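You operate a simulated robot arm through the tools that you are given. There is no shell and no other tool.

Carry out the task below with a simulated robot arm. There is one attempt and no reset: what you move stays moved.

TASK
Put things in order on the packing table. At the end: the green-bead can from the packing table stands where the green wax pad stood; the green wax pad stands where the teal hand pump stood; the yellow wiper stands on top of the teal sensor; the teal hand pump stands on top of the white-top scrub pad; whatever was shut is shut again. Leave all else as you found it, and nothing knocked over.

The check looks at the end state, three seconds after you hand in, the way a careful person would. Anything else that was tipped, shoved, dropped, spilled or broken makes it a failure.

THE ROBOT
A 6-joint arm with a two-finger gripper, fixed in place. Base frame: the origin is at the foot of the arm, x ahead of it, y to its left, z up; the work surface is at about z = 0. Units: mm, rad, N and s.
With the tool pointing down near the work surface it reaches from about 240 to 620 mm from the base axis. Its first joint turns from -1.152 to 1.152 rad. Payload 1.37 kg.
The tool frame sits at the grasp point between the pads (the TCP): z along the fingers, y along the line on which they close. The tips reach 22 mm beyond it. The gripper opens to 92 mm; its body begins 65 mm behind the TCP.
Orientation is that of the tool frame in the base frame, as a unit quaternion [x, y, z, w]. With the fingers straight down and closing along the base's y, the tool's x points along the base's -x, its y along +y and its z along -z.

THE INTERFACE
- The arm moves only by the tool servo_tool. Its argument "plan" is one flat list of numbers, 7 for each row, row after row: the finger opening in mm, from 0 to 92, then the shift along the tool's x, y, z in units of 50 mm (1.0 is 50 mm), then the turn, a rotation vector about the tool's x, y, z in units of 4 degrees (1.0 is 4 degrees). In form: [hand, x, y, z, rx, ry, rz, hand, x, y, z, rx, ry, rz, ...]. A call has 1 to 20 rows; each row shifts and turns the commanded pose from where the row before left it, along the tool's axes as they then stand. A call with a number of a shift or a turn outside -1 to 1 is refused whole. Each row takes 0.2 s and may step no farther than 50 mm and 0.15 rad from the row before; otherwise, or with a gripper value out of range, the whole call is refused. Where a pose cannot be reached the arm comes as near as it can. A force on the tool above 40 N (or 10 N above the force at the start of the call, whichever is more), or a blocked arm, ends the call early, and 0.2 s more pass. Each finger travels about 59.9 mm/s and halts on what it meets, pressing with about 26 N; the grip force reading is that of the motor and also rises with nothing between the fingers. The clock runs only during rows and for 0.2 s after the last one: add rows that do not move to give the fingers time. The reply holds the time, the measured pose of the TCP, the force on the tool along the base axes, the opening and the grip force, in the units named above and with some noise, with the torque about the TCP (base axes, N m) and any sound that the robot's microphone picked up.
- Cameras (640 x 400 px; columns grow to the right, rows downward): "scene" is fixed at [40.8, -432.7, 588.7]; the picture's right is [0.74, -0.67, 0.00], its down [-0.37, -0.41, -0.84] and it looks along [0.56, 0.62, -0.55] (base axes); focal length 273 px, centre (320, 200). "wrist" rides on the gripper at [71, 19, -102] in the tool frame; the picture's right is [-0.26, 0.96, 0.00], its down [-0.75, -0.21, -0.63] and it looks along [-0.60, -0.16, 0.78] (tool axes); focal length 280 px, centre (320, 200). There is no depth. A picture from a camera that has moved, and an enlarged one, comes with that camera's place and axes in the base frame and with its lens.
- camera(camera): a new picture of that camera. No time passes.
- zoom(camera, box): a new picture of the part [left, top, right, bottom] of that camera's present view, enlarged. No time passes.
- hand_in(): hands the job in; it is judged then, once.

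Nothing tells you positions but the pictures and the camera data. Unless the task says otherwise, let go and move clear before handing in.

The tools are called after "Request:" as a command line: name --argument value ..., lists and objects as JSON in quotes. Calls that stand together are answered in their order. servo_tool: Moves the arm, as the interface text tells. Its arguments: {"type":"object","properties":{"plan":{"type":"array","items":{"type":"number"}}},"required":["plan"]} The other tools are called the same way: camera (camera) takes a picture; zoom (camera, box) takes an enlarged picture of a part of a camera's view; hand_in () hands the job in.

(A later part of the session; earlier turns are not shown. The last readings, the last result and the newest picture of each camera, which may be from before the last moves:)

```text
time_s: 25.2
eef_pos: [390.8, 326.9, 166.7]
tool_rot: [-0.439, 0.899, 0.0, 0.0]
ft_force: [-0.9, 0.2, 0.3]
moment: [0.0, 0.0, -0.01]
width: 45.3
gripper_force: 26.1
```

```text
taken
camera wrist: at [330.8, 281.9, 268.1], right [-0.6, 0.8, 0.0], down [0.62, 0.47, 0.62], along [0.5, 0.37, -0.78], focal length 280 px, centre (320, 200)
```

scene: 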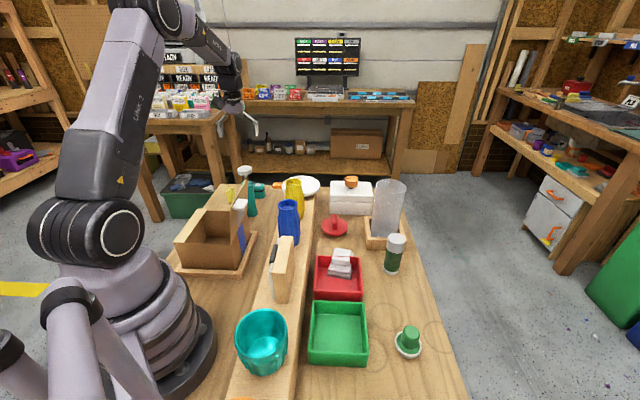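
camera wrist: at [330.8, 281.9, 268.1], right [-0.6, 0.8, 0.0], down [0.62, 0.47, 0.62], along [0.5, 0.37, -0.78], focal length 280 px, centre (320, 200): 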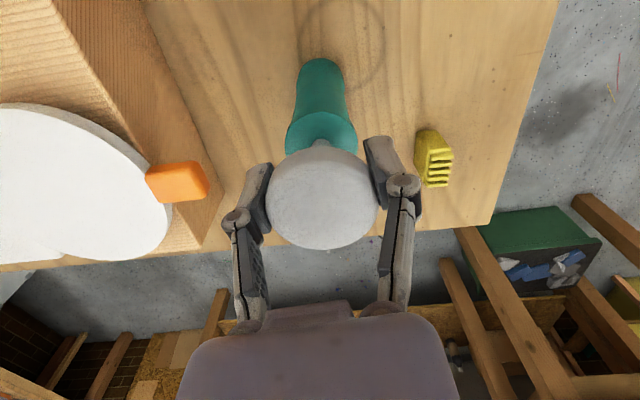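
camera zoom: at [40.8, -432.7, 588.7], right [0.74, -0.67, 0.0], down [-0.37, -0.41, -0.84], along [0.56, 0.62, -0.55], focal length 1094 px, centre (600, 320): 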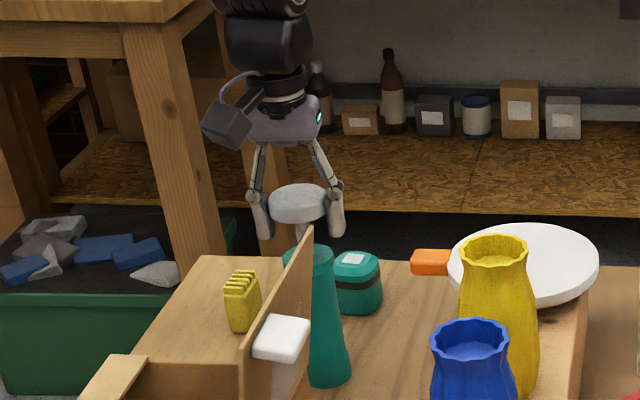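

The grip is firm at 45 mm. I'll lift a little and verify that the whole pump comes up.

Request:
servo_tool --plan '[40, 0, 0, -0.2, 0, 0, 0, 40, 0, 0, -0.4, 0, 0, 0, 40, 0, 0, 0, 0, 0, 0]'

Request:
zoom --camera "scene" --box '[190, 120, 310, 220]'

Request:
camera --camera "wrist"

```text
time_s: 26.0
eef_pos: [389.4, 325.6, 196.2]
tool_rot: [-0.439, 0.899, 0.0, -0.001]
ft_force: [0.6, 0.3, -3.4]
moment: [-0.01, -0.03, -0.01]
width: 45.2
gripper_force: 26.0
```

```text
4.00 times, centred on (250, 170) of scene
camera zoom: at [40.8, -432.7, 588.7], right [0.74, -0.67, 0.0], down [-0.37, -0.41, -0.84], along [0.56, 0.62, -0.55], focal length 1094 px, centre (600, 320)
```

zoom: 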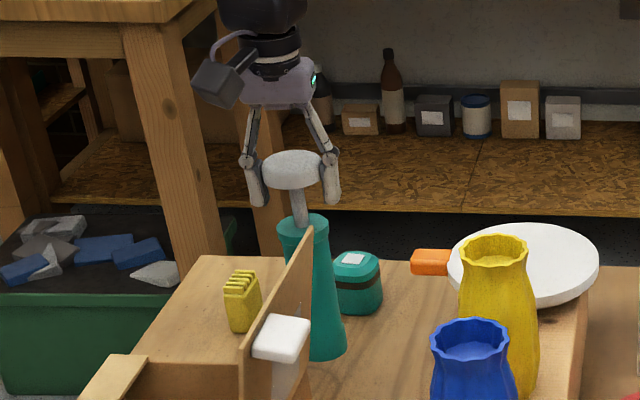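

```text
taken
camera wrist: at [330.8, 281.7, 298.7], right [-0.6, 0.8, 0.0], down [0.63, 0.47, 0.62], along [0.5, 0.37, -0.78], focal length 280 px, centre (320, 200)
```

wrist: 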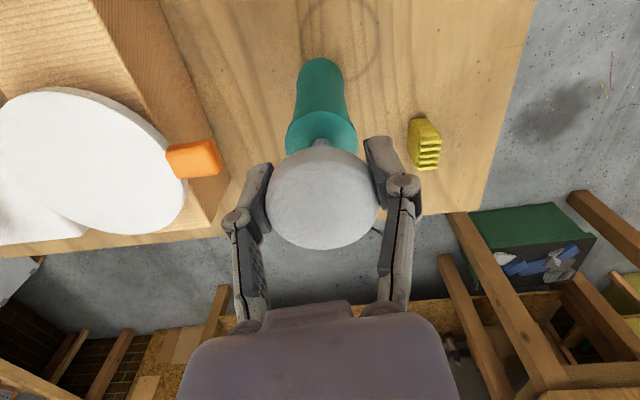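

The pump came up cleanly as one piece and its pose in the hand is unchanged. I'll raise it well above the vases and flap and carry it over the scrub pad at (449,-67).

Request:
servo_tool --plan '[40, 0, 0, -0.8, 0, 0, 0, 40, 0, 0, -0.9, 0, 0, 0, 40, 0, 0, -0.9, 0, 0, 0, 40, 0, 0, -0.9, 0, 0, 0, 40, 0, 0, -0.6, 0, 0, 0, 40, 0, 0, 0, 0, 0, 0]'

Request:
servo_tool --plan '[40, 0.25, -0.26, 0, 0, 0, 0, 40, 0.45, -0.47, 0, 0, 0, 0, 40, 0.48, -0.51, 0, 0, 0, 0, 40, 0.48, -0.51, 0, 0, 0, 0, 40, 0.48, -0.51, 0, 0, 0, 0, 40, 0.48, -0.51, 0, 0, 0, 0, 40, 0.48, -0.51, 0, 0, 0, 0, 40, 0.48, -0.51, 0, 0, 0, 0, 40, 0.48, -0.51, 0, 0, 0, 0, 40, 0.48, -0.51, 0, 0, 0, 0, 40, 0.48, -0.51, 0, 0, 0, 0, 40, 0.3, -0.32, 0, 0, 0, 0, 40, 0.14, -0.14, 0, 0, 0, 0, 40, 0, 0, 0, 0, 0, 0]'

Request:
camera --camera "wrist"

Request:
camera --camera "scene"

```text
time_s: 27.4
eef_pos: [390.0, 325.1, 404.1]
tool_rot: [-0.439, 0.899, 0.0, 0.001]
ft_force: [0.1, -0.4, -2.0]
moment: [0.02, 0.04, 0.0]
width: 44.8
gripper_force: 25.7
```

```text
time_s: 30.4
eef_pos: [450.8, -66.5, 401.4]
tool_rot: [-0.437, 0.899, 0.0, 0.001]
ft_force: [0.7, -1.4, -1.4]
moment: [-0.02, 0.01, 0.02]
width: 45.3
gripper_force: 26.2
```

```text
taken
camera wrist: at [391.9, -110.7, 502.6], right [-0.6, 0.8, 0.0], down [0.62, 0.47, 0.62], along [0.5, 0.37, -0.78], focal length 280 px, centre (320, 200)
```

wrist: 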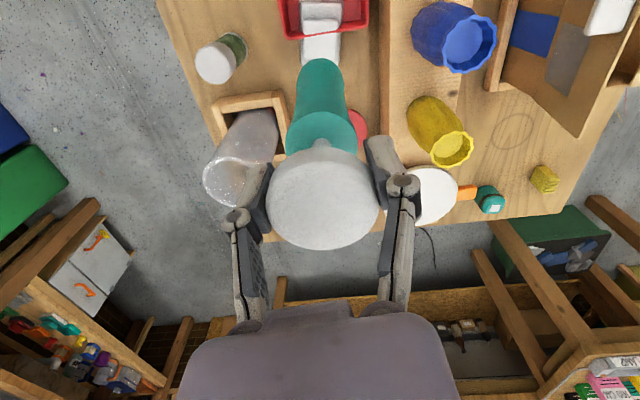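

```text
taken
```

scene: 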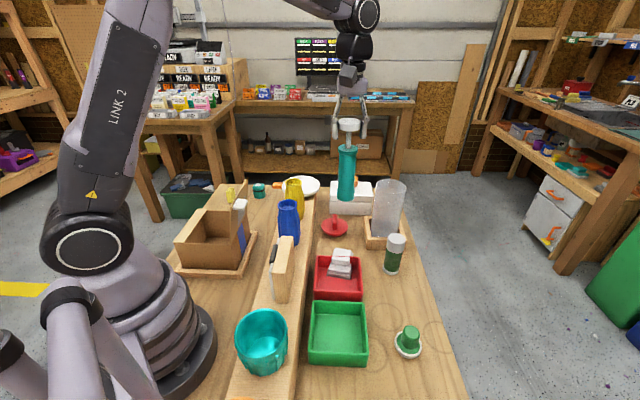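

The pump is above the pad. I'll lower it to about 20 mm above the handle and check alignment from both cameras.

Request:
servo_tool --plan '[40, 0, 0, 0.6, 0, 0, 0, 40, 0, 0, 0.9, 0, 0, 0, 40, 0, 0, 0.9, 0, 0, 0, 40, -0.02, 0.01, 0.7, 0, 0, 0, 40, 0, 0, 0.3, 0, 0, 0, 40, 0, 0, 0, 0, 0, 0]'

Request:
camera --camera "wrist"

Request:
zoom --camera "scene" --box '[290, 180, 400, 310]'

Request:
zoom --camera "wrist" --box '[240, 0, 400, 120]'

```text
time_s: 31.8
eef_pos: [449.2, -64.7, 233.9]
tool_rot: [-0.439, 0.899, 0.0, 0.0]
ft_force: [0.8, -0.1, -2.0]
moment: [0.02, 0.04, 0.0]
width: 45.1
gripper_force: 26.0
```

```text
taken
camera wrist: at [390.7, -109.4, 335.4], right [-0.6, 0.8, 0.0], down [0.63, 0.47, 0.62], along [0.5, 0.37, -0.78], focal length 280 px, centre (320, 200)
```

wrist: 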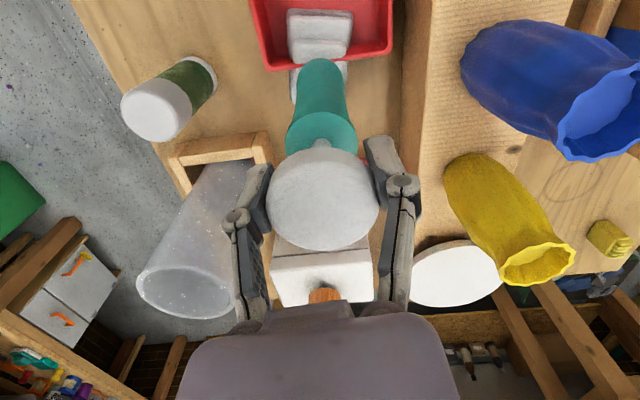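

```text
3.08 times, centred on (345, 245) of scene
camera zoom: at [40.9, -432.7, 588.7], right [0.74, -0.67, 0.0], down [-0.37, -0.41, -0.84], along [0.56, 0.62, -0.55], focal length 841 px, centre (243, 62)
```

zoom: 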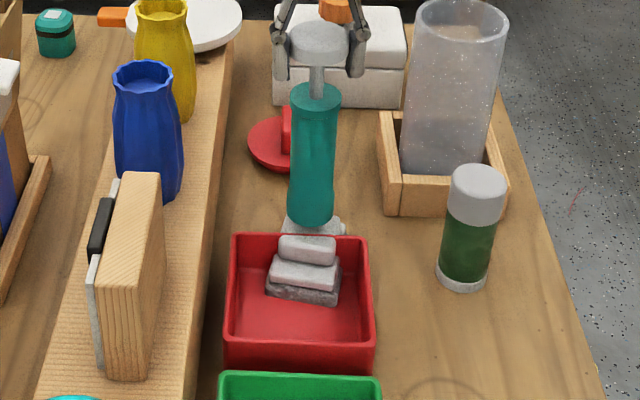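

```text
3.33 times, centred on (320, 60) of wrist
camera zoom: at [390.7, -109.4, 335.4], right [-0.6, 0.8, 0.0], down [0.63, 0.47, 0.62], along [0.5, 0.37, -0.78], focal length 935 px, centre (320, 667)
```

zoom: 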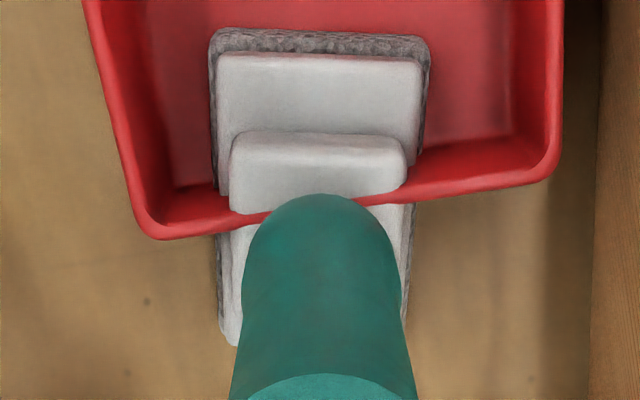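

Alignment over the handle is good laterally and in depth. I'll lower gently in small steps and watch the force for contact.

Request:
servo_tool --plan '[40, 0, 0, 0.1, 0, 0, 0, 40, 0, 0, 0.1, 0, 0, 0, 40, 0, 0, 0.08, 0, 0, 0, 40, 0, 0, 0, 0, 0, 0]'

Request:
zoom --camera "scene" --box '[310, 220, 370, 280]'

Request:
zoom --camera "wrist" --box '[240, 0, 400, 120]'

```text
time_s: 32.8
eef_pos: [450.7, -64.8, 218.1]
tool_rot: [-0.439, 0.899, -0.001, 0.001]
ft_force: [-0.8, 0.0, -1.6]
moment: [-0.03, -0.03, -0.01]
width: 45.4
gripper_force: 25.8
```

```text
6.67 times, centred on (340, 250) of scene
camera zoom: at [40.8, -432.7, 588.7], right [0.74, -0.67, 0.0], down [-0.37, -0.41, -0.84], along [0.56, 0.62, -0.55], focal length 1823 px, centre (187, -133)
```

zoom: 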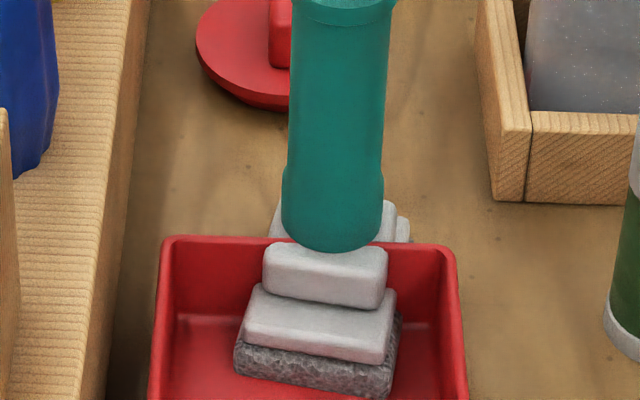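

```text
3.33 times, centred on (320, 60) of wrist
camera zoom: at [391.3, -109.7, 319.9], right [-0.6, 0.8, 0.0], down [0.62, 0.47, 0.62], along [0.5, 0.37, -0.78], focal length 935 px, centre (320, 667)
```

zoom: 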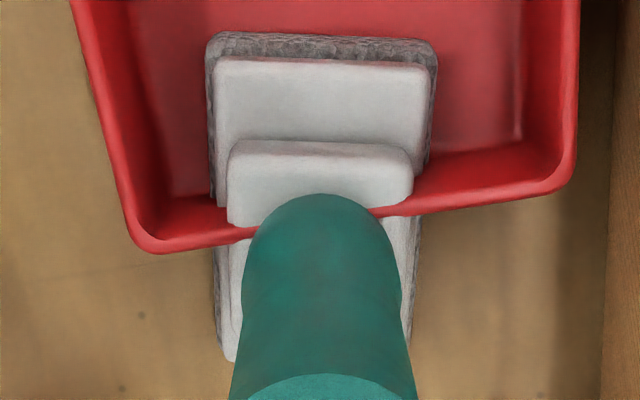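

The apparent overlap in the scene view is just the rim line crossing the handle. The wrist view confirms the pump is within the handle. I'll continue lowering in 2 mm steps.

Request:
servo_tool --plan '[40, -0.01, 0, 0.04, 0, 0, 0, 40, 0, 0, 0.04, 0, 0, 0, 40, 0, 0, 0, 0, 0, 0]'

Request:
zoom --camera "scene" --box '[310, 220, 370, 280]'

```text
time_s: 33.6
eef_pos: [451.0, -64.5, 213.6]
tool_rot: [-0.439, 0.899, -0.001, 0.0]
ft_force: [0.4, -0.4, 1.0]
moment: [-0.14, -0.07, -0.01]
width: 45.0
gripper_force: 26.1
```

```text
6.67 times, centred on (340, 250) of scene
camera zoom: at [40.8, -432.7, 588.7], right [0.74, -0.67, 0.0], down [-0.37, -0.41, -0.84], along [0.56, 0.62, -0.55], focal length 1823 px, centre (187, -133)
```

zoom: 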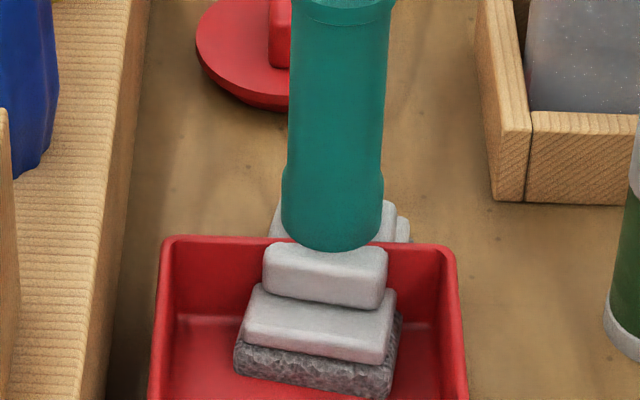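

The force reading now shows light contact (about 3 N). I'll look closely at the base and the grip before going further.

Request:
zoom --camera "scene" --box '[325, 235, 360, 265]'

Request:
zoom --camera "scene" --box '[310, 170, 390, 260]'

Request:
camera --camera "wrist"

Request:
zoom --camera "wrist" --box '[270, 20, 370, 95]'

```text
13.33 times, centred on (342, 250) of scene
camera zoom: at [40.8, -432.7, 588.7], right [0.74, -0.67, 0.0], down [-0.37, -0.41, -0.84], along [0.56, 0.62, -0.55], focal length 3645 px, centre (20, -467)
```

zoom: 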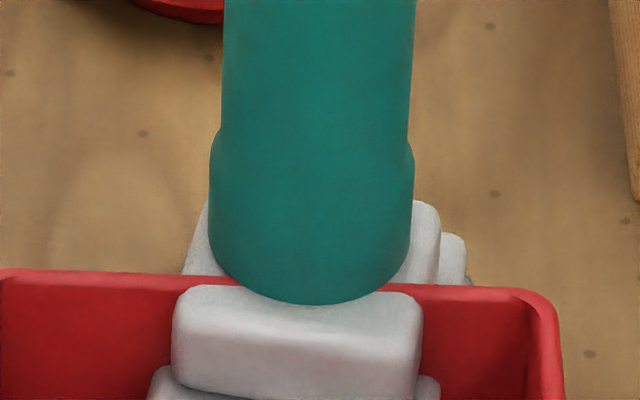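

```text
4.44 times, centred on (350, 215) of scene
camera zoom: at [40.8, -432.7, 588.7], right [0.74, -0.67, 0.0], down [-0.37, -0.41, -0.84], along [0.56, 0.62, -0.55], focal length 1215 px, centre (187, 133)
```

zoom: 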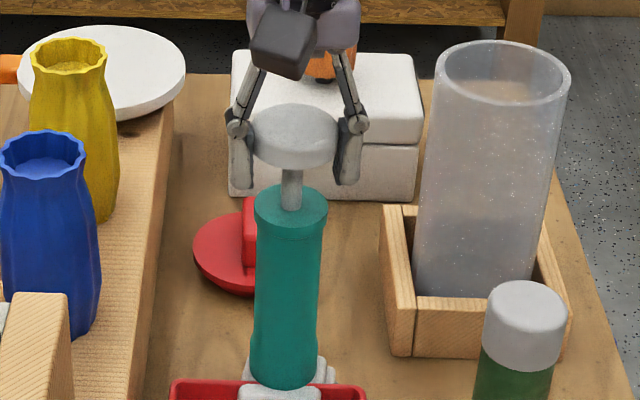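

```text
taken
camera wrist: at [391.6, -109.0, 316.1], right [-0.6, 0.8, 0.0], down [0.62, 0.47, 0.62], along [0.5, 0.37, -0.78], focal length 280 px, centre (320, 200)
```

wrist: 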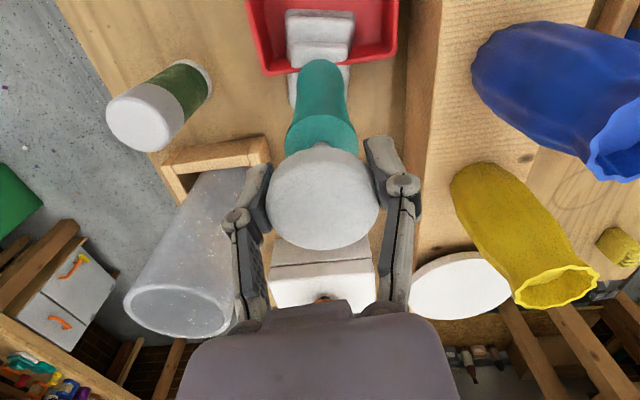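

```text
5.33 times, centred on (320, 58) of wrist
camera zoom: at [391.6, -109.0, 316.1], right [-0.6, 0.8, 0.0], down [0.62, 0.47, 0.62], along [0.5, 0.37, -0.78], focal length 1495 px, centre (320, 960)
```

zoom: 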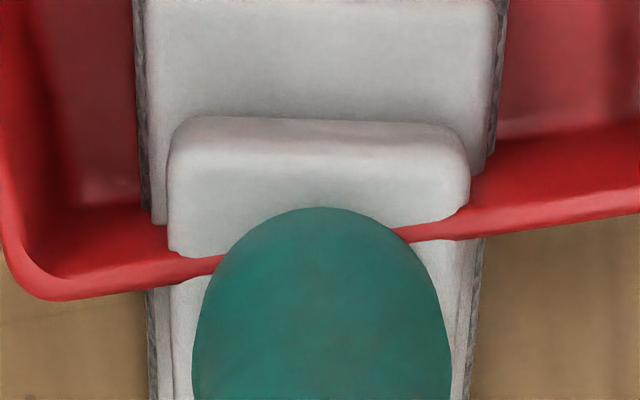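

The pump base is seated, with about 3.5 N of contact at bottom z≈47, and it's upright in the hand. I'll open the fingers gradually and check that it stands.

Request:
servo_tool --plan '[44, 0, 0, 0, 0, 0, 0, 46, 0, 0, 0, 0, 0, 0, 48, 0, 0, 0, 0, 0, 0, 52, 0, 0, 0, 0, 0, 0, 58, 0, 0, 0, 0, 0, 0, 64, 0, 0, 0, 0, 0, 0]'

Request:
zoom --camera "scene" --box '[310, 170, 390, 260]'

Request:
camera --camera "wrist"

```text
time_s: 35.0
eef_pos: [451.1, -64.1, 214.4]
tool_rot: [-0.438, 0.899, 0.0, 0.0]
ft_force: [0.2, 0.9, 0.3]
moment: [-0.05, 0.01, 0.01]
width: 64.1
gripper_force: 0.0
```

```text
4.44 times, centred on (350, 215) of scene
camera zoom: at [40.8, -432.7, 588.7], right [0.74, -0.67, 0.0], down [-0.37, -0.41, -0.84], along [0.56, 0.62, -0.55], focal length 1215 px, centre (187, 133)
```

zoom: 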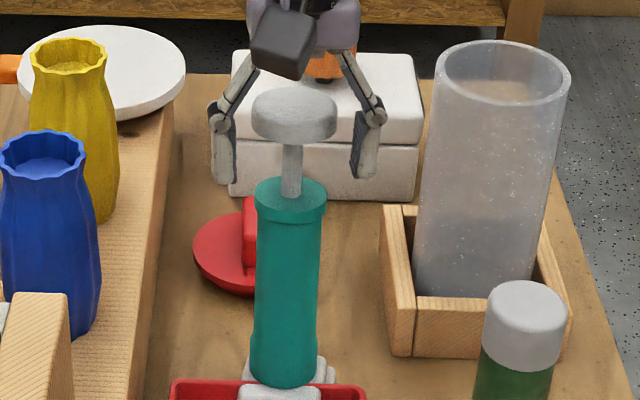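

```text
taken
camera wrist: at [391.5, -109.0, 316.0], right [-0.6, 0.8, 0.0], down [0.63, 0.47, 0.62], along [0.5, 0.37, -0.78], focal length 280 px, centre (320, 200)
```

wrist: 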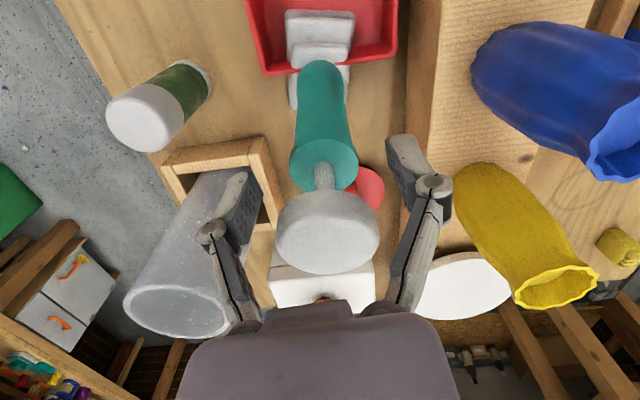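

After release the pump stays up but leans a few degrees away from the tray rim. I'll examine the lean and its support closely before deciding whether to re-seat it.

Request:
zoom --camera "scene" --box '[322, 225, 362, 265]'

Request:
zoom --camera "wrist" --box '[270, 20, 370, 120]'

Request:
servo_tool --plan '[64, 0, 0, 0, 0, 0, 0]'

Request:
camera --camera "wrist"

Request:
zoom --camera "scene" --box '[310, 170, 390, 260]'

```text
10.00 times, centred on (342, 245) of scene
camera zoom: at [40.8, -432.7, 588.7], right [0.74, -0.67, 0.0], down [-0.37, -0.41, -0.84], along [0.56, 0.62, -0.55], focal length 2734 px, centre (100, -250)
```

zoom: 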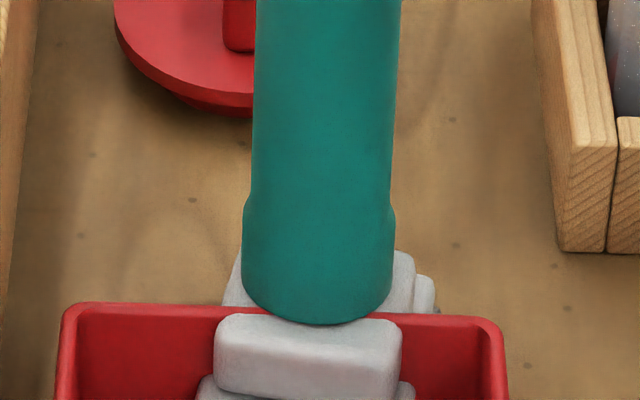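

```text
4.00 times, centred on (320, 70) of wrist
camera zoom: at [391.5, -109.0, 316.0], right [-0.6, 0.8, 0.0], down [0.63, 0.47, 0.62], along [0.5, 0.37, -0.78], focal length 1122 px, centre (320, 720)
```

zoom: 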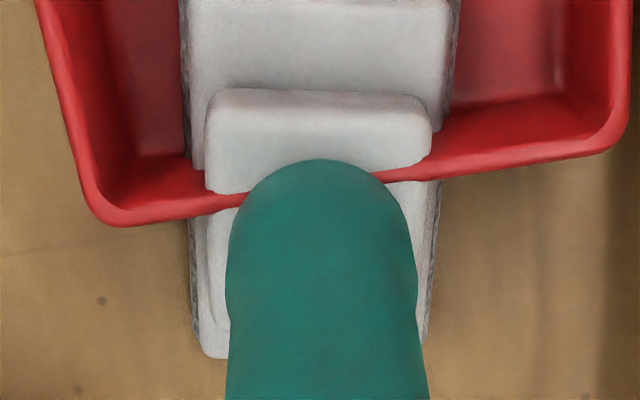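

```text
time_s: 35.4
eef_pos: [451.3, -65.0, 214.9]
tool_rot: [-0.439, 0.899, 0.0, 0.0]
ft_force: [0.0, 0.6, 1.2]
moment: [0.01, -0.01, -0.02]
width: 64.1
gripper_force: 0.1
```

```text
taken
camera wrist: at [391.5, -109.0, 316.0], right [-0.6, 0.8, 0.0], down [0.63, 0.47, 0.62], along [0.5, 0.37, -0.78], focal length 280 px, centre (320, 200)
```

wrist: 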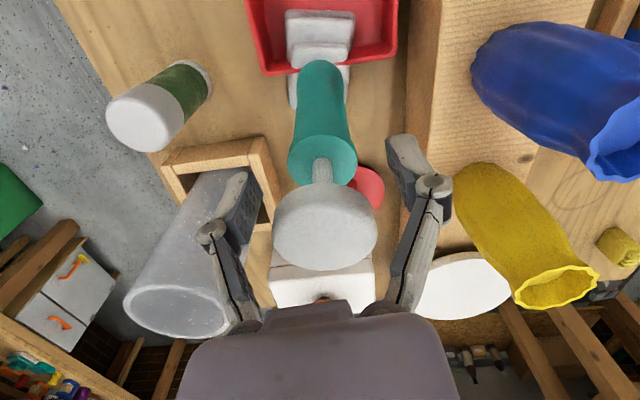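

```text
4.44 times, centred on (350, 215) of scene
camera zoom: at [40.8, -432.7, 588.7], right [0.74, -0.67, 0.0], down [-0.37, -0.41, -0.84], along [0.56, 0.62, -0.55], focal length 1215 px, centre (187, 133)
```

zoom: 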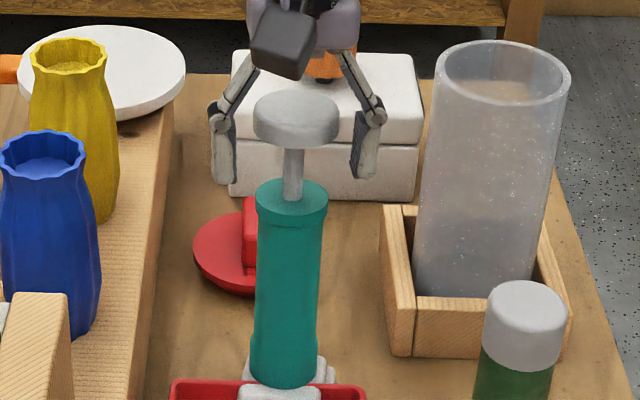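

It is slightly rocking. I'll give it a little more time and watch where it settles.

Request:
servo_tool --plan '[64, 0, 0, 0, 0, 0, 0]'

Request:
camera --camera "wrist"

Request:
servo_tool --plan '[64, 0, 0, 0, 0, 0, 0, 64, 0, 0, 0, 0, 0, 0]'

Request:
camera --camera "wrist"

Request:
zoom --camera "scene" --box '[310, 170, 390, 260]'

```text
time_s: 35.8
eef_pos: [448.1, -64.4, 214.9]
tool_rot: [-0.439, 0.898, -0.001, 0.0]
ft_force: [0.1, 0.6, -0.5]
moment: [-0.03, 0.01, 0.02]
width: 64.1
gripper_force: 0.2
```

```text
taken
camera wrist: at [391.5, -109.0, 316.0], right [-0.6, 0.8, 0.0], down [0.62, 0.47, 0.62], along [0.5, 0.37, -0.78], focal length 280 px, centre (320, 200)
```

wrist: 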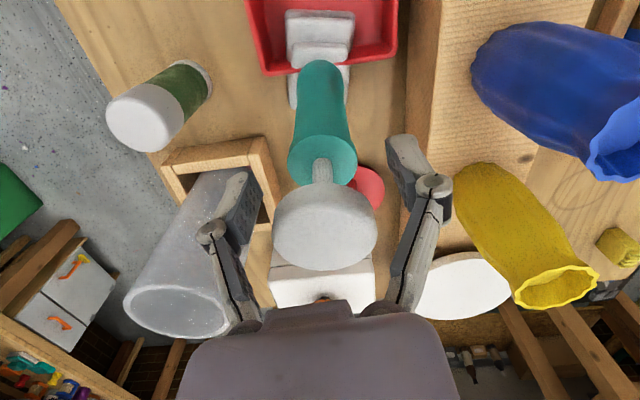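

```text
time_s: 36.4
eef_pos: [450.1, -64.2, 214.3]
tool_rot: [-0.438, 0.899, 0.0, 0.0]
ft_force: [0.1, 0.5, 0.0]
moment: [-0.01, 0.01, 0.01]
width: 63.9
gripper_force: 0.0
```

```text
taken
camera wrist: at [391.5, -109.0, 316.0], right [-0.6, 0.8, 0.0], down [0.63, 0.47, 0.62], along [0.5, 0.37, -0.78], focal length 280 px, centre (320, 200)
```

wrist: 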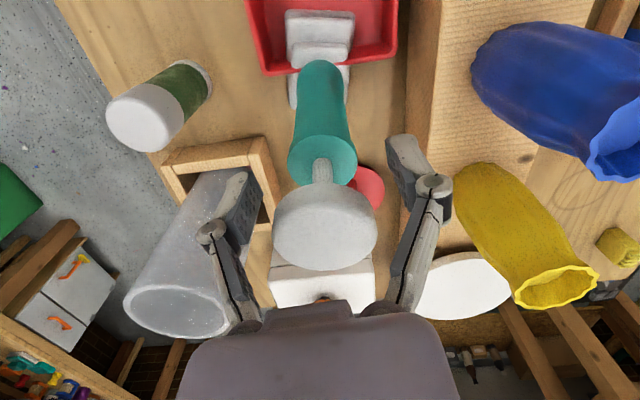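

```text
4.44 times, centred on (350, 215) of scene
camera zoom: at [40.8, -432.7, 588.7], right [0.74, -0.67, 0.0], down [-0.37, -0.41, -0.84], along [0.56, 0.62, -0.55], focal length 1215 px, centre (187, 133)
```

zoom: 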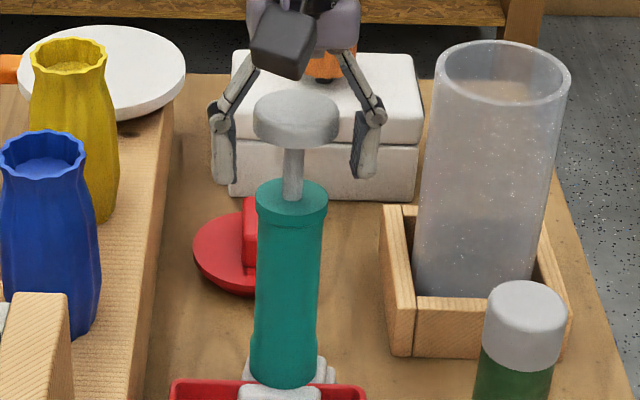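

It has settled into a steady lean of about 5° because of the surface under it. It now rests quietly, so I'll open fully, rise straight up, and look at the pad from the far side to see whether the pad's own top is tilted.

Request:
servo_tool --plan '[75, 0, 0, 0, 0, 0, 0, 88, 0, 0, 0, 0, 0, 0, 88, 0, 0, -0.5, 0, 0, 0, 88, 0, 0, -0.9, 0, 0, 0, 88, 0, 0, -0.9, 0, 0, 0, 88, 0, 0, -0.7, 0, 0, 0, 88, 0, 0, 0, 0, 0, 0]'

Request:
camera --camera "wrist"

Request:
zoom --camera "scene" --box '[310, 170, 390, 260]'

```text
time_s: 38.0
eef_pos: [451.7, -64.6, 365.1]
tool_rot: [-0.438, 0.899, -0.001, -0.001]
ft_force: [-0.9, -0.5, 0.1]
moment: [-0.01, 0.0, 0.03]
width: 88.1
gripper_force: 0.1
```

```text
taken
camera wrist: at [393.2, -109.4, 466.4], right [-0.6, 0.8, 0.0], down [0.63, 0.47, 0.62], along [0.5, 0.37, -0.78], focal length 280 px, centre (320, 200)
```

wrist: 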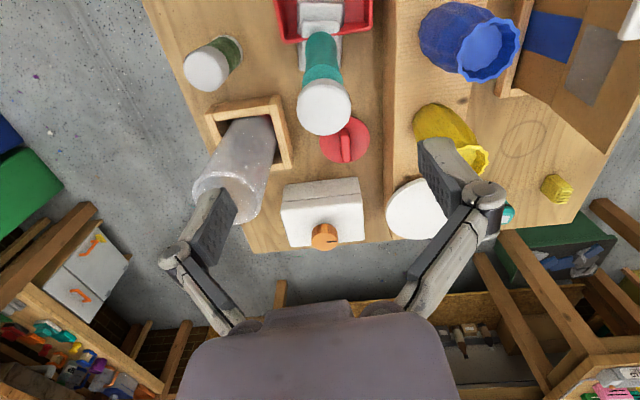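

```text
4.44 times, centred on (350, 215) of scene
camera zoom: at [40.8, -432.7, 588.7], right [0.74, -0.67, 0.0], down [-0.37, -0.41, -0.84], along [0.56, 0.62, -0.55], focal length 1215 px, centre (187, 133)
```

zoom: 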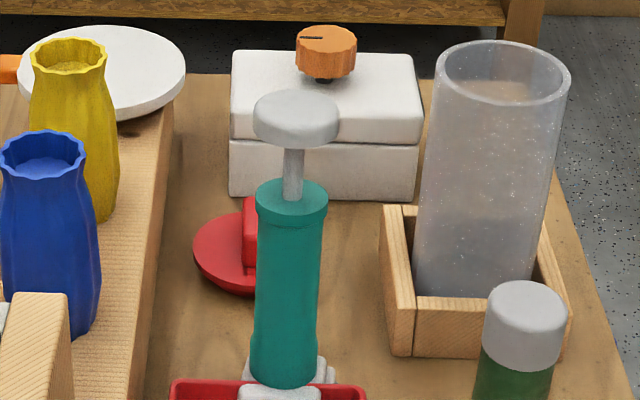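

The pump stands on the pad on its own. Next is the green wax pad near (387,-328), so I'll move over and turn the wrist to view it closely.

Request:
servo_tool --plan '[88, 0.803, 0.214, 0.217, 0, 0, 0, 88, 0.803, 0.214, 0.217, 0, 0, 0, 88, 0.803, 0.214, 0.217, 0, 0, 0, 88, 0.803, 0.214, 0.217, 0, 0, 0, 88, 0.803, 0.214, 0.217, 0, 0, 0, 88, 0.803, 0.214, 0.217, 0, 0, 0, 88, 0, 0, 0, 0, 0, 1, 88, 0, 0, 0, 0, 0, 1, 88, 0, 0, 0, 0, 0, 1, 88, 0, 0, 0, 0, 0, 1, 88, 0, 0, 0, 0, 0, 1, 88, 0, 0, 0, 0, 0, 1, 88, 0, 0, 0, 0, 0, 1, 88, 0, 0, 0, 0, 0, 1, 88, 0, 0, 0, 0, 0, 1, 88, 0, 0, 0, 0, 0, 1, 88, 0, 0, 0, 0, 0, 1, 88, 0, 0, 0, 0, 0, 1, 88, 0, 0, 0, 0, 0, 1]'

Request:
servo_tool --plan '[88, 0, 0, 0, 0, 0, 1, 88, 0, 0, 0, 0, 0, 1, 88, 0, 0, 0, 0, 0, 1, 88, 0, 0, 0, 0, 0, 1, 88, 0, 0, 0, 0, 0, 1, 88, 0, 0, 0, 0, 0, 1, 88, 0, 0, 0, 0, 0, 0]'

Request:
camera --camera "wrist"

Request:
camera --camera "scene"

```text
time_s: 42.0
eef_pos: [252.6, -215.3, 299.4]
tool_rot: [0.001, 1.0, 0.0, 0.0]
ft_force: [0.4, -1.3, -0.1]
moment: [-0.02, -0.01, 0.02]
width: 87.8
gripper_force: 0.2
```

```text
time_s: 43.6
eef_pos: [251.6, -215.1, 298.9]
tool_rot: [0.209, 0.978, -0.001, -0.001]
ft_force: [0.2, 0.0, 0.9]
moment: [0.04, 0.0, -0.03]
width: 88.2
gripper_force: 0.0
```

```text
taken
camera wrist: at [195.2, -169.2, 401.2], right [0.63, 0.77, 0.0], down [0.6, -0.49, 0.63], along [0.48, -0.4, -0.78], focal length 280 px, centre (320, 200)
```

wrist: 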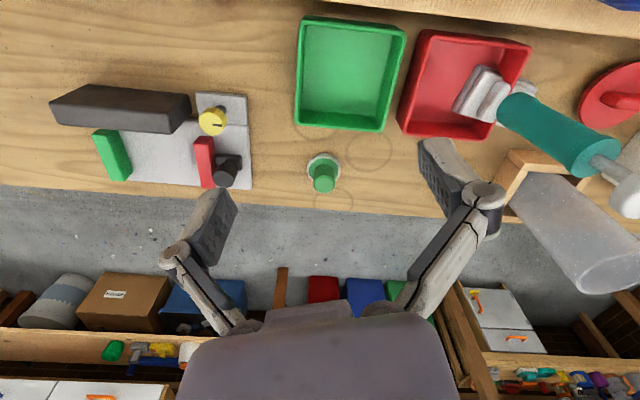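

```text
taken
```

scene: 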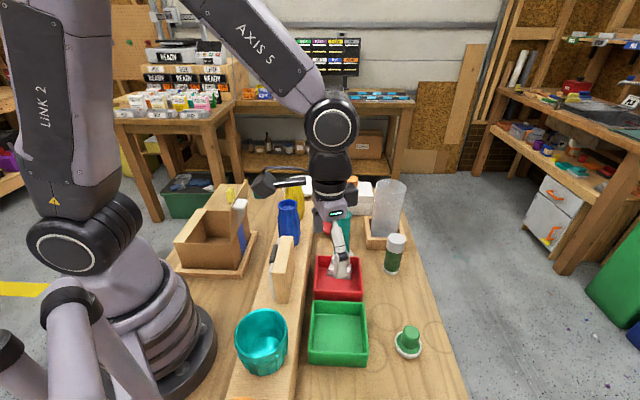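

Request:
zoom --camera "wrist" --box '[270, 120, 390, 220]'

Request:
zoom --camera "wrist" --box '[420, 40, 640, 220]'

Request:
zoom --camera "scene" --box '[370, 310, 450, 370]'

```text
4.00 times, centred on (330, 170) of wrist
camera zoom: at [195.2, -169.2, 401.2], right [0.63, 0.77, 0.0], down [0.6, -0.49, 0.63], along [0.48, -0.4, -0.78], focal length 1122 px, centre (280, 320)
```

zoom: 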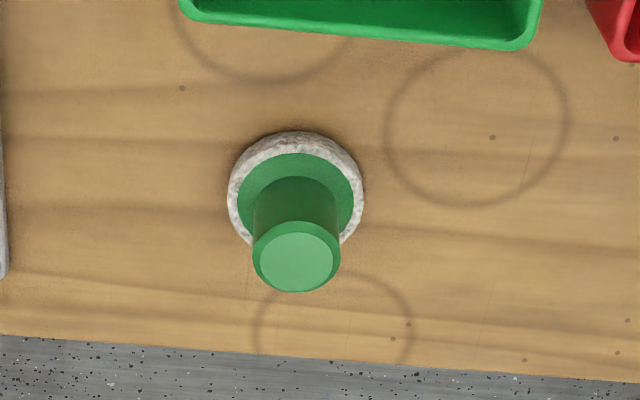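

```text
2.22 times, centred on (530, 130) of wrist
camera zoom: at [195.2, -169.2, 401.2], right [0.63, 0.77, 0.0], down [0.6, -0.49, 0.63], along [0.48, -0.4, -0.78], focal length 623 px, centre (-147, 356)
```

zoom: 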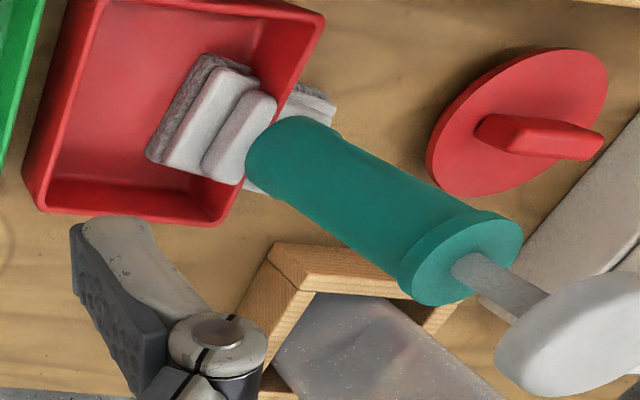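

```text
6.67 times, centred on (410, 340) of scene
camera zoom: at [40.8, -432.7, 588.7], right [0.74, -0.67, 0.0], down [-0.37, -0.41, -0.84], along [0.56, 0.62, -0.55], focal length 1823 px, centre (-280, -733)
```

zoom: 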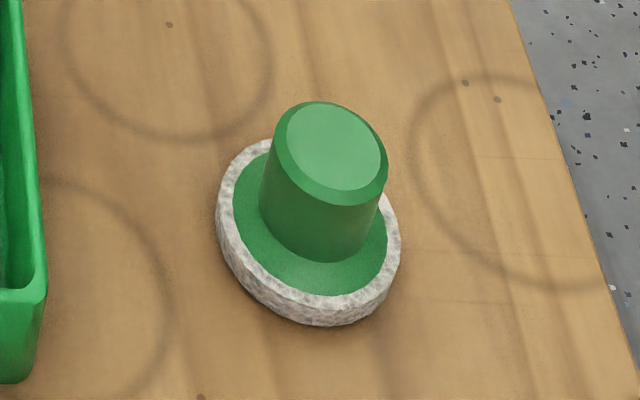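

The wax pad is at about (389,-320): disc diameter 57, handle diameter 34, handle top z≈58. I'll move over it and refine.

Request:
servo_tool --plan '[88, -0.673, -0.158, 0.396, 0, 0, 0, 88, -0.673, -0.158, 0.396, 0, 0, 0, 88, -0.673, -0.158, 0.396, 0, 0, 0, 88, -0.673, -0.158, 0.396, 0, 0, 0, 88, -0.673, -0.158, 0.396, 0, 0, 0, 88, 0, 0, 0, 0, 0, 0]'

Request:
camera --camera "wrist"

Request:
zoom --camera "wrist" --box '[260, 40, 400, 140]'

Request:
zoom --camera "scene" --box '[310, 170, 390, 260]'

```text
time_s: 45.0
eef_pos: [389.3, -318.3, 199.9]
tool_rot: [0.207, 0.978, 0.0, -0.001]
ft_force: [-0.1, 0.1, 0.3]
moment: [-0.02, -0.02, 0.01]
width: 88.1
gripper_force: 0.1
```

```text
taken
camera wrist: at [332.5, -273.0, 300.7], right [0.63, 0.77, 0.0], down [0.6, -0.49, 0.63], along [0.48, -0.4, -0.78], focal length 280 px, centre (320, 200)
```

wrist: 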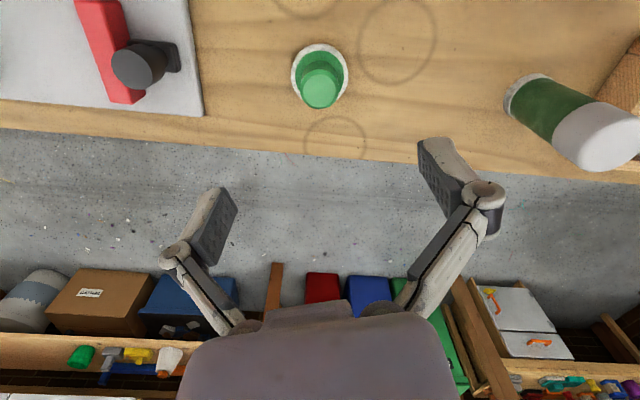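

```text
4.00 times, centred on (330, 90) of wrist
camera zoom: at [332.5, -273.0, 300.7], right [0.63, 0.77, 0.0], down [0.6, -0.49, 0.63], along [0.48, -0.4, -0.78], focal length 1122 px, centre (280, 640)
```

zoom: 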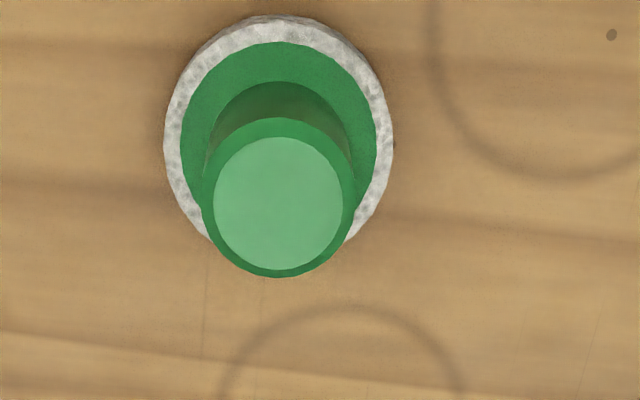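

```text
4.44 times, centred on (350, 215) of scene
camera zoom: at [40.9, -432.7, 588.7], right [0.74, -0.67, 0.0], down [-0.37, -0.41, -0.84], along [0.56, 0.62, -0.55], focal length 1215 px, centre (187, 133)
```

zoom: 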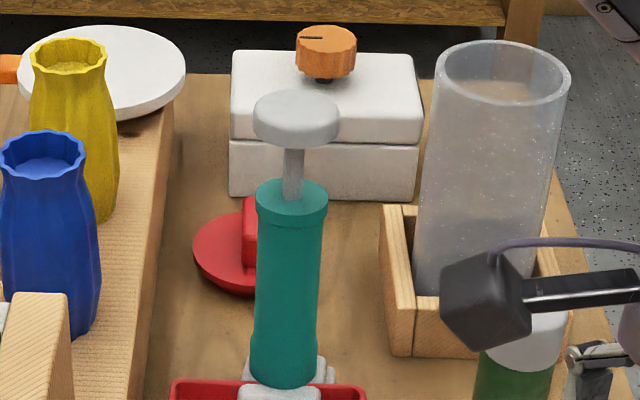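

The tool is right over the handle at (389,-319). I'll descend to z≈45 and grip the round handle.

Request:
servo_tool --plan '[80, 0, -0.02, 0.9, 0, 0, 0, 80, 0, 0, 0.9, 0, 0, 0, 80, 0, 0, 0.9, 0, 0, 0, 80, 0, 0, 0.36, 0, 0, 0, 80, 0, 0, 0, 0, 0, 0]'

Request:
camera --camera "wrist"

Request:
zoom --camera "scene" --box '[350, 270, 470, 370]'

```text
time_s: 46.2
eef_pos: [391.6, -320.5, 48.5]
tool_rot: [0.207, 0.978, 0.0, 0.0]
ft_force: [0.0, -0.7, 0.1]
moment: [0.02, 0.04, 0.02]
width: 80.1
gripper_force: 0.1
```

```text
taken
camera wrist: at [332.9, -274.5, 149.1], right [0.63, 0.77, 0.0], down [0.6, -0.49, 0.63], along [0.48, -0.4, -0.78], focal length 280 px, centre (320, 200)
```

wrist: 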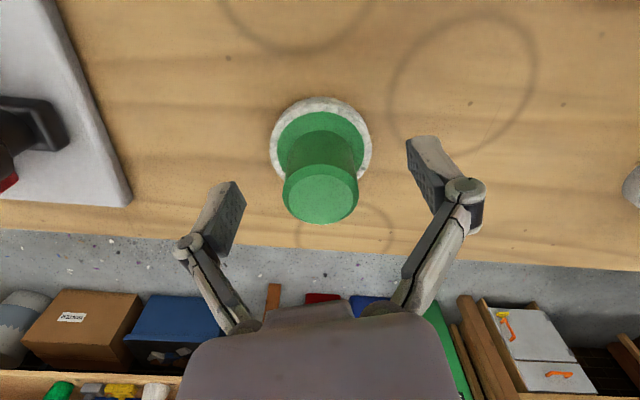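

```text
4.00 times, centred on (410, 320) of scene
camera zoom: at [40.8, -432.7, 588.7], right [0.74, -0.67, 0.0], down [-0.37, -0.41, -0.84], along [0.56, 0.62, -0.55], focal length 1094 px, centre (-40, -280)
```

zoom: 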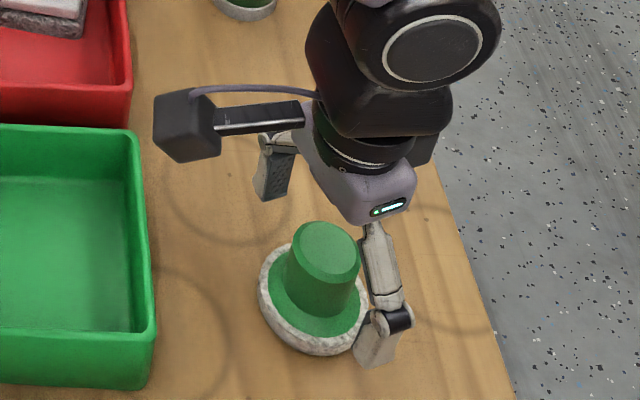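

The handle is centred between the fingers. I'll lower 4 mm and close.

Request:
servo_tool --plan '[80, 0, 0, 0.08, 0, 0, 0, 24, 0, 0, 0, 0, 0, 0, 24, 0, 0, 0, 0, 0, 0, 24, 0, 0, 0, 0, 0, 0, 24, 0, 0, 0, 0, 0, 0, 24, 0, 0, 0, 0, 0, 0]'

Request:
camera --camera "wrist"

Request:
zoom --camera "scene" --box '[350, 270, 470, 370]'

```text
time_s: 47.6
eef_pos: [390.3, -320.8, 43.3]
tool_rot: [0.207, 0.978, -0.001, 0.001]
ft_force: [-0.3, -0.4, 0.7]
moment: [0.0, 0.01, -0.02]
width: 32.5
gripper_force: 26.4
```

```text
taken
camera wrist: at [332.8, -274.9, 145.1], right [0.63, 0.77, 0.0], down [0.6, -0.49, 0.63], along [0.48, -0.4, -0.78], focal length 280 px, centre (320, 200)
```

wrist: 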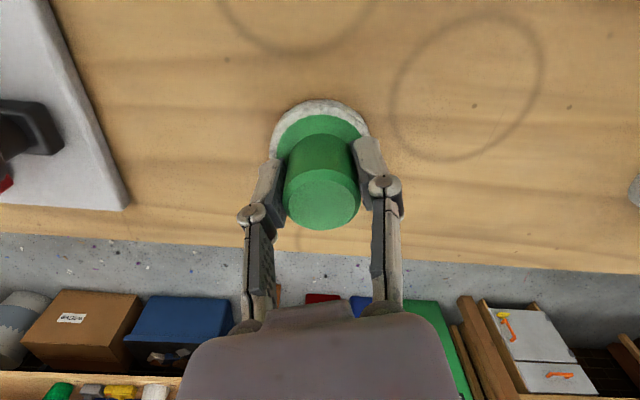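

```text
4.00 times, centred on (410, 320) of scene
camera zoom: at [40.8, -432.7, 588.7], right [0.74, -0.67, 0.0], down [-0.37, -0.41, -0.84], along [0.56, 0.62, -0.55], focal length 1094 px, centre (-40, -280)
```

zoom: 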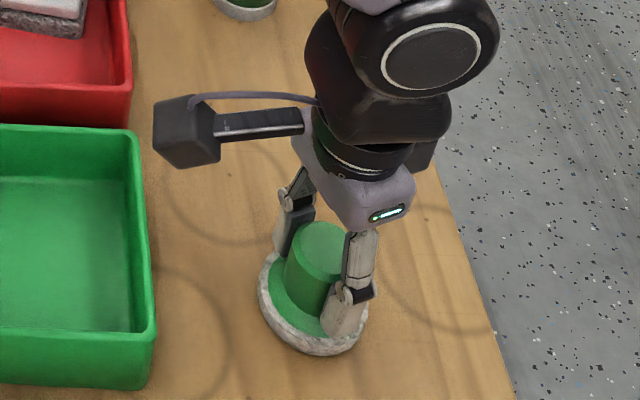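

The wax pad is gripped at 32.5 mm. I'll lift it slightly, verify, then raise it to clear the vases and flap.

Request:
servo_tool --plan '[24, 0, 0, -0.2, 0, 0, 0, 24, 0, 0, -0.5, 0, 0, 0, 24, 0, 0, 0, 0, 0, 0]'

Request:
zoom --camera "scene" --box '[350, 270, 470, 370]'

Request:
servo_tool --plan '[24, 0, 0, -0.7, 0, 0, 0, 24, 0, 0, -0.9, 0, 0, 0, 24, 0, 0, -0.9, 0, 0, 0, 24, 0, 0, -0.9, 0, 0, 0, 24, 0, 0, -0.9, 0, 0, 0, 24, 0, 0, -0.7, 0, 0, 0, 24, 0, 0, 0, 0, 0, 0]'

Request:
camera --camera "wrist"

Request:
camera --camera "scene"

```text
time_s: 48.4
eef_pos: [388.5, -320.2, 78.7]
tool_rot: [0.209, 0.978, -0.001, 0.0]
ft_force: [0.0, 0.6, 0.2]
moment: [0.01, 0.0, 0.04]
width: 32.4
gripper_force: 26.0
```

```text
4.00 times, centred on (410, 320) of scene
camera zoom: at [40.8, -432.7, 588.7], right [0.74, -0.67, 0.0], down [-0.37, -0.41, -0.84], along [0.56, 0.62, -0.55], focal length 1094 px, centre (-40, -280)
```

zoom: 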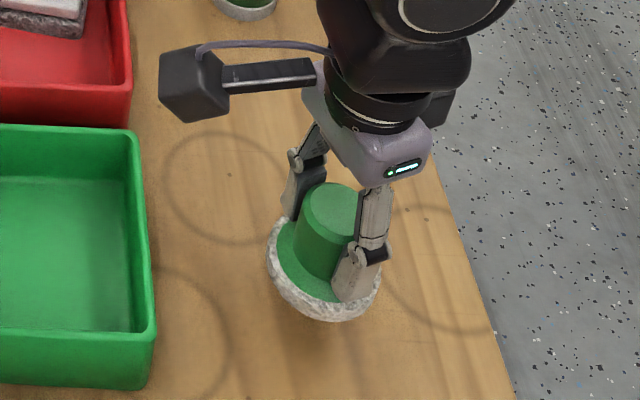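

```text
time_s: 50.0
eef_pos: [388.5, -321.4, 331.2]
tool_rot: [0.207, 0.978, 0.001, 0.0]
ft_force: [0.2, -0.3, 1.1]
moment: [-0.02, -0.02, -0.04]
width: 32.7
gripper_force: 25.4
```

```text
taken
camera wrist: at [331.4, -275.8, 433.0], right [0.63, 0.77, 0.0], down [0.6, -0.49, 0.63], along [0.48, -0.4, -0.78], focal length 280 px, centre (320, 200)
```

wrist: 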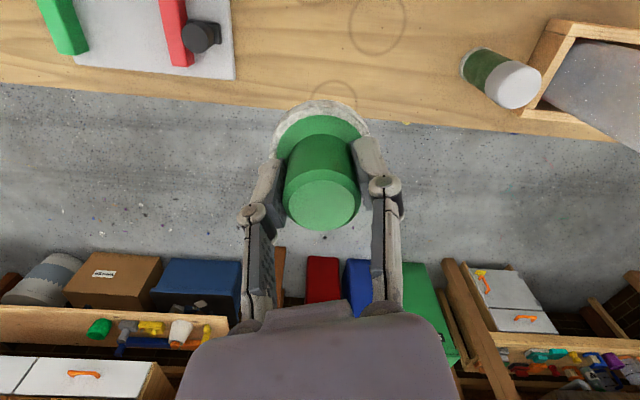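

```text
taken
```

scene: 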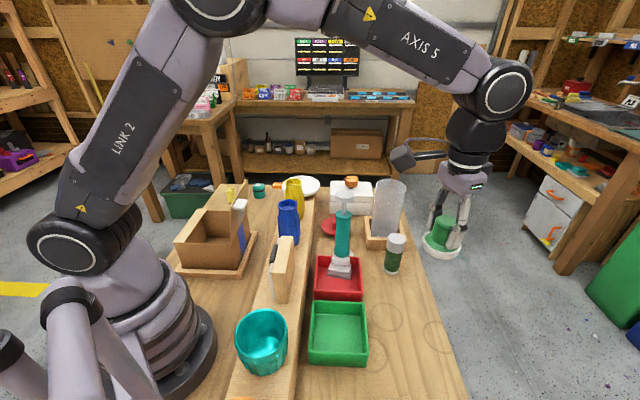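

The wax pad is lifted cleanly. I'll carry it high across to the pump's old spot at about (390.7,327.5).

Request:
servo_tool --plan '[24, 0.2, 0.45, 0, 0, 0, 0, 24, 0.355, 0.8, 0, 0, 0, 0, 24, 0.355, 0.8, 0, 0, 0, 0, 24, 0.355, 0.8, 0, 0, 0, 0, 24, 0.355, 0.8, 0, 0, 0, 0, 24, 0.355, 0.8, 0, 0, 0, 0, 24, 0.355, 0.8, 0, 0, 0, 0, 24, 0.355, 0.8, 0, 0, 0, 0, 24, 0.355, 0.8, 0, 0, 0, 0, 24, 0.355, 0.8, 0, 0, 0, 0, 24, 0.355, 0.8, 0, 0, 0, 0, 24, 0.355, 0.8, 0, 0, 0, 0, 24, 0.355, 0.8, 0, 0, 0, 0, 24, 0.355, 0.8, 0, 0, 0, 0, 24, 0.3, 0.67, 0, 0, 0, 0, 24, 0.147, 0.328, 0, 0, 0, 0, 24, 0, 0, 0, 0, 0, 0, 24, 0, 0, 0, 0, 0, 0]'

Request:
camera --camera "wrist"

Request:
camera --camera "scene"

```text
time_s: 53.8
eef_pos: [391.2, 328.3, 328.7]
tool_rot: [0.208, 0.978, -0.002, -0.001]
ft_force: [0.4, -0.1, -1.1]
moment: [-0.04, -0.01, 0.03]
width: 32.8
gripper_force: 25.9
```

```text
taken
camera wrist: at [334.3, 373.8, 430.0], right [0.63, 0.77, 0.0], down [0.6, -0.49, 0.63], along [0.48, -0.4, -0.78], focal length 280 px, centre (320, 200)
```

wrist: 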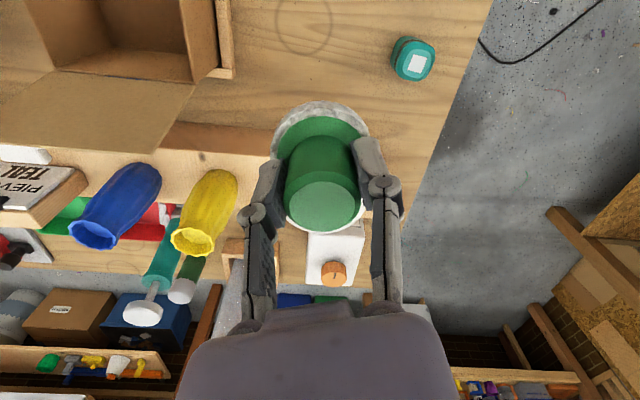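

```text
taken
```

scene: 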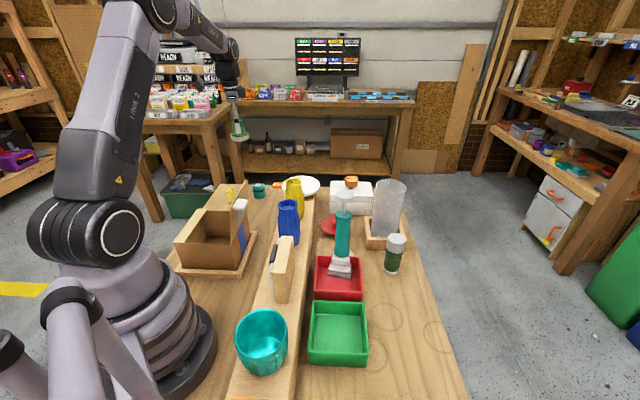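

I'm above the pump's old spot, and the sensor shows at about (477,412), well clear. I'll descend to just above the table.

Request:
servo_tool --plan '[24, 0, 0, 0.6, 0, 0, 0, 24, 0, 0, 0.9, 0, 0, 0, 24, 0, 0, 0.9, 0, 0, 0, 24, 0, 0, 0.9, 0, 0, 0, 24, 0, 0, 0.9, 0, 0, 0, 24, 0, 0, 0.7, 0, 0, 0, 24, 0, 0, 0.4, 0, 0, 0, 24, 0, 0, 0, 0, 0, 0]'

Request:
camera --camera "wrist"

Request:
zoom --camera "scene" --box '[190, 120, 310, 220]'

```text
time_s: 55.6
eef_pos: [389.9, 326.6, 64.6]
tool_rot: [0.208, 0.978, 0.0, 0.0]
ft_force: [0.5, -0.7, -0.2]
moment: [0.03, -0.02, 0.0]
width: 32.4
gripper_force: 26.0
```

```text
taken
camera wrist: at [332.0, 372.8, 165.6], right [0.63, 0.77, 0.0], down [0.6, -0.49, 0.63], along [0.48, -0.4, -0.78], focal length 280 px, centre (320, 200)
```

wrist: 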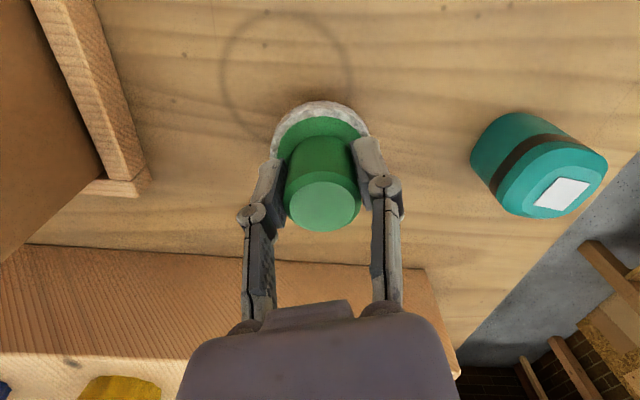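

```text
4.00 times, centred on (250, 170) of scene
camera zoom: at [40.8, -432.7, 588.7], right [0.74, -0.67, 0.0], down [-0.37, -0.41, -0.84], along [0.56, 0.62, -0.55], focal length 1094 px, centre (600, 320)
```

zoom: 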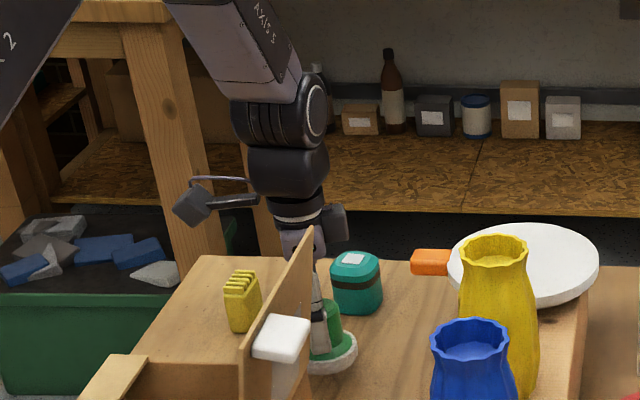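

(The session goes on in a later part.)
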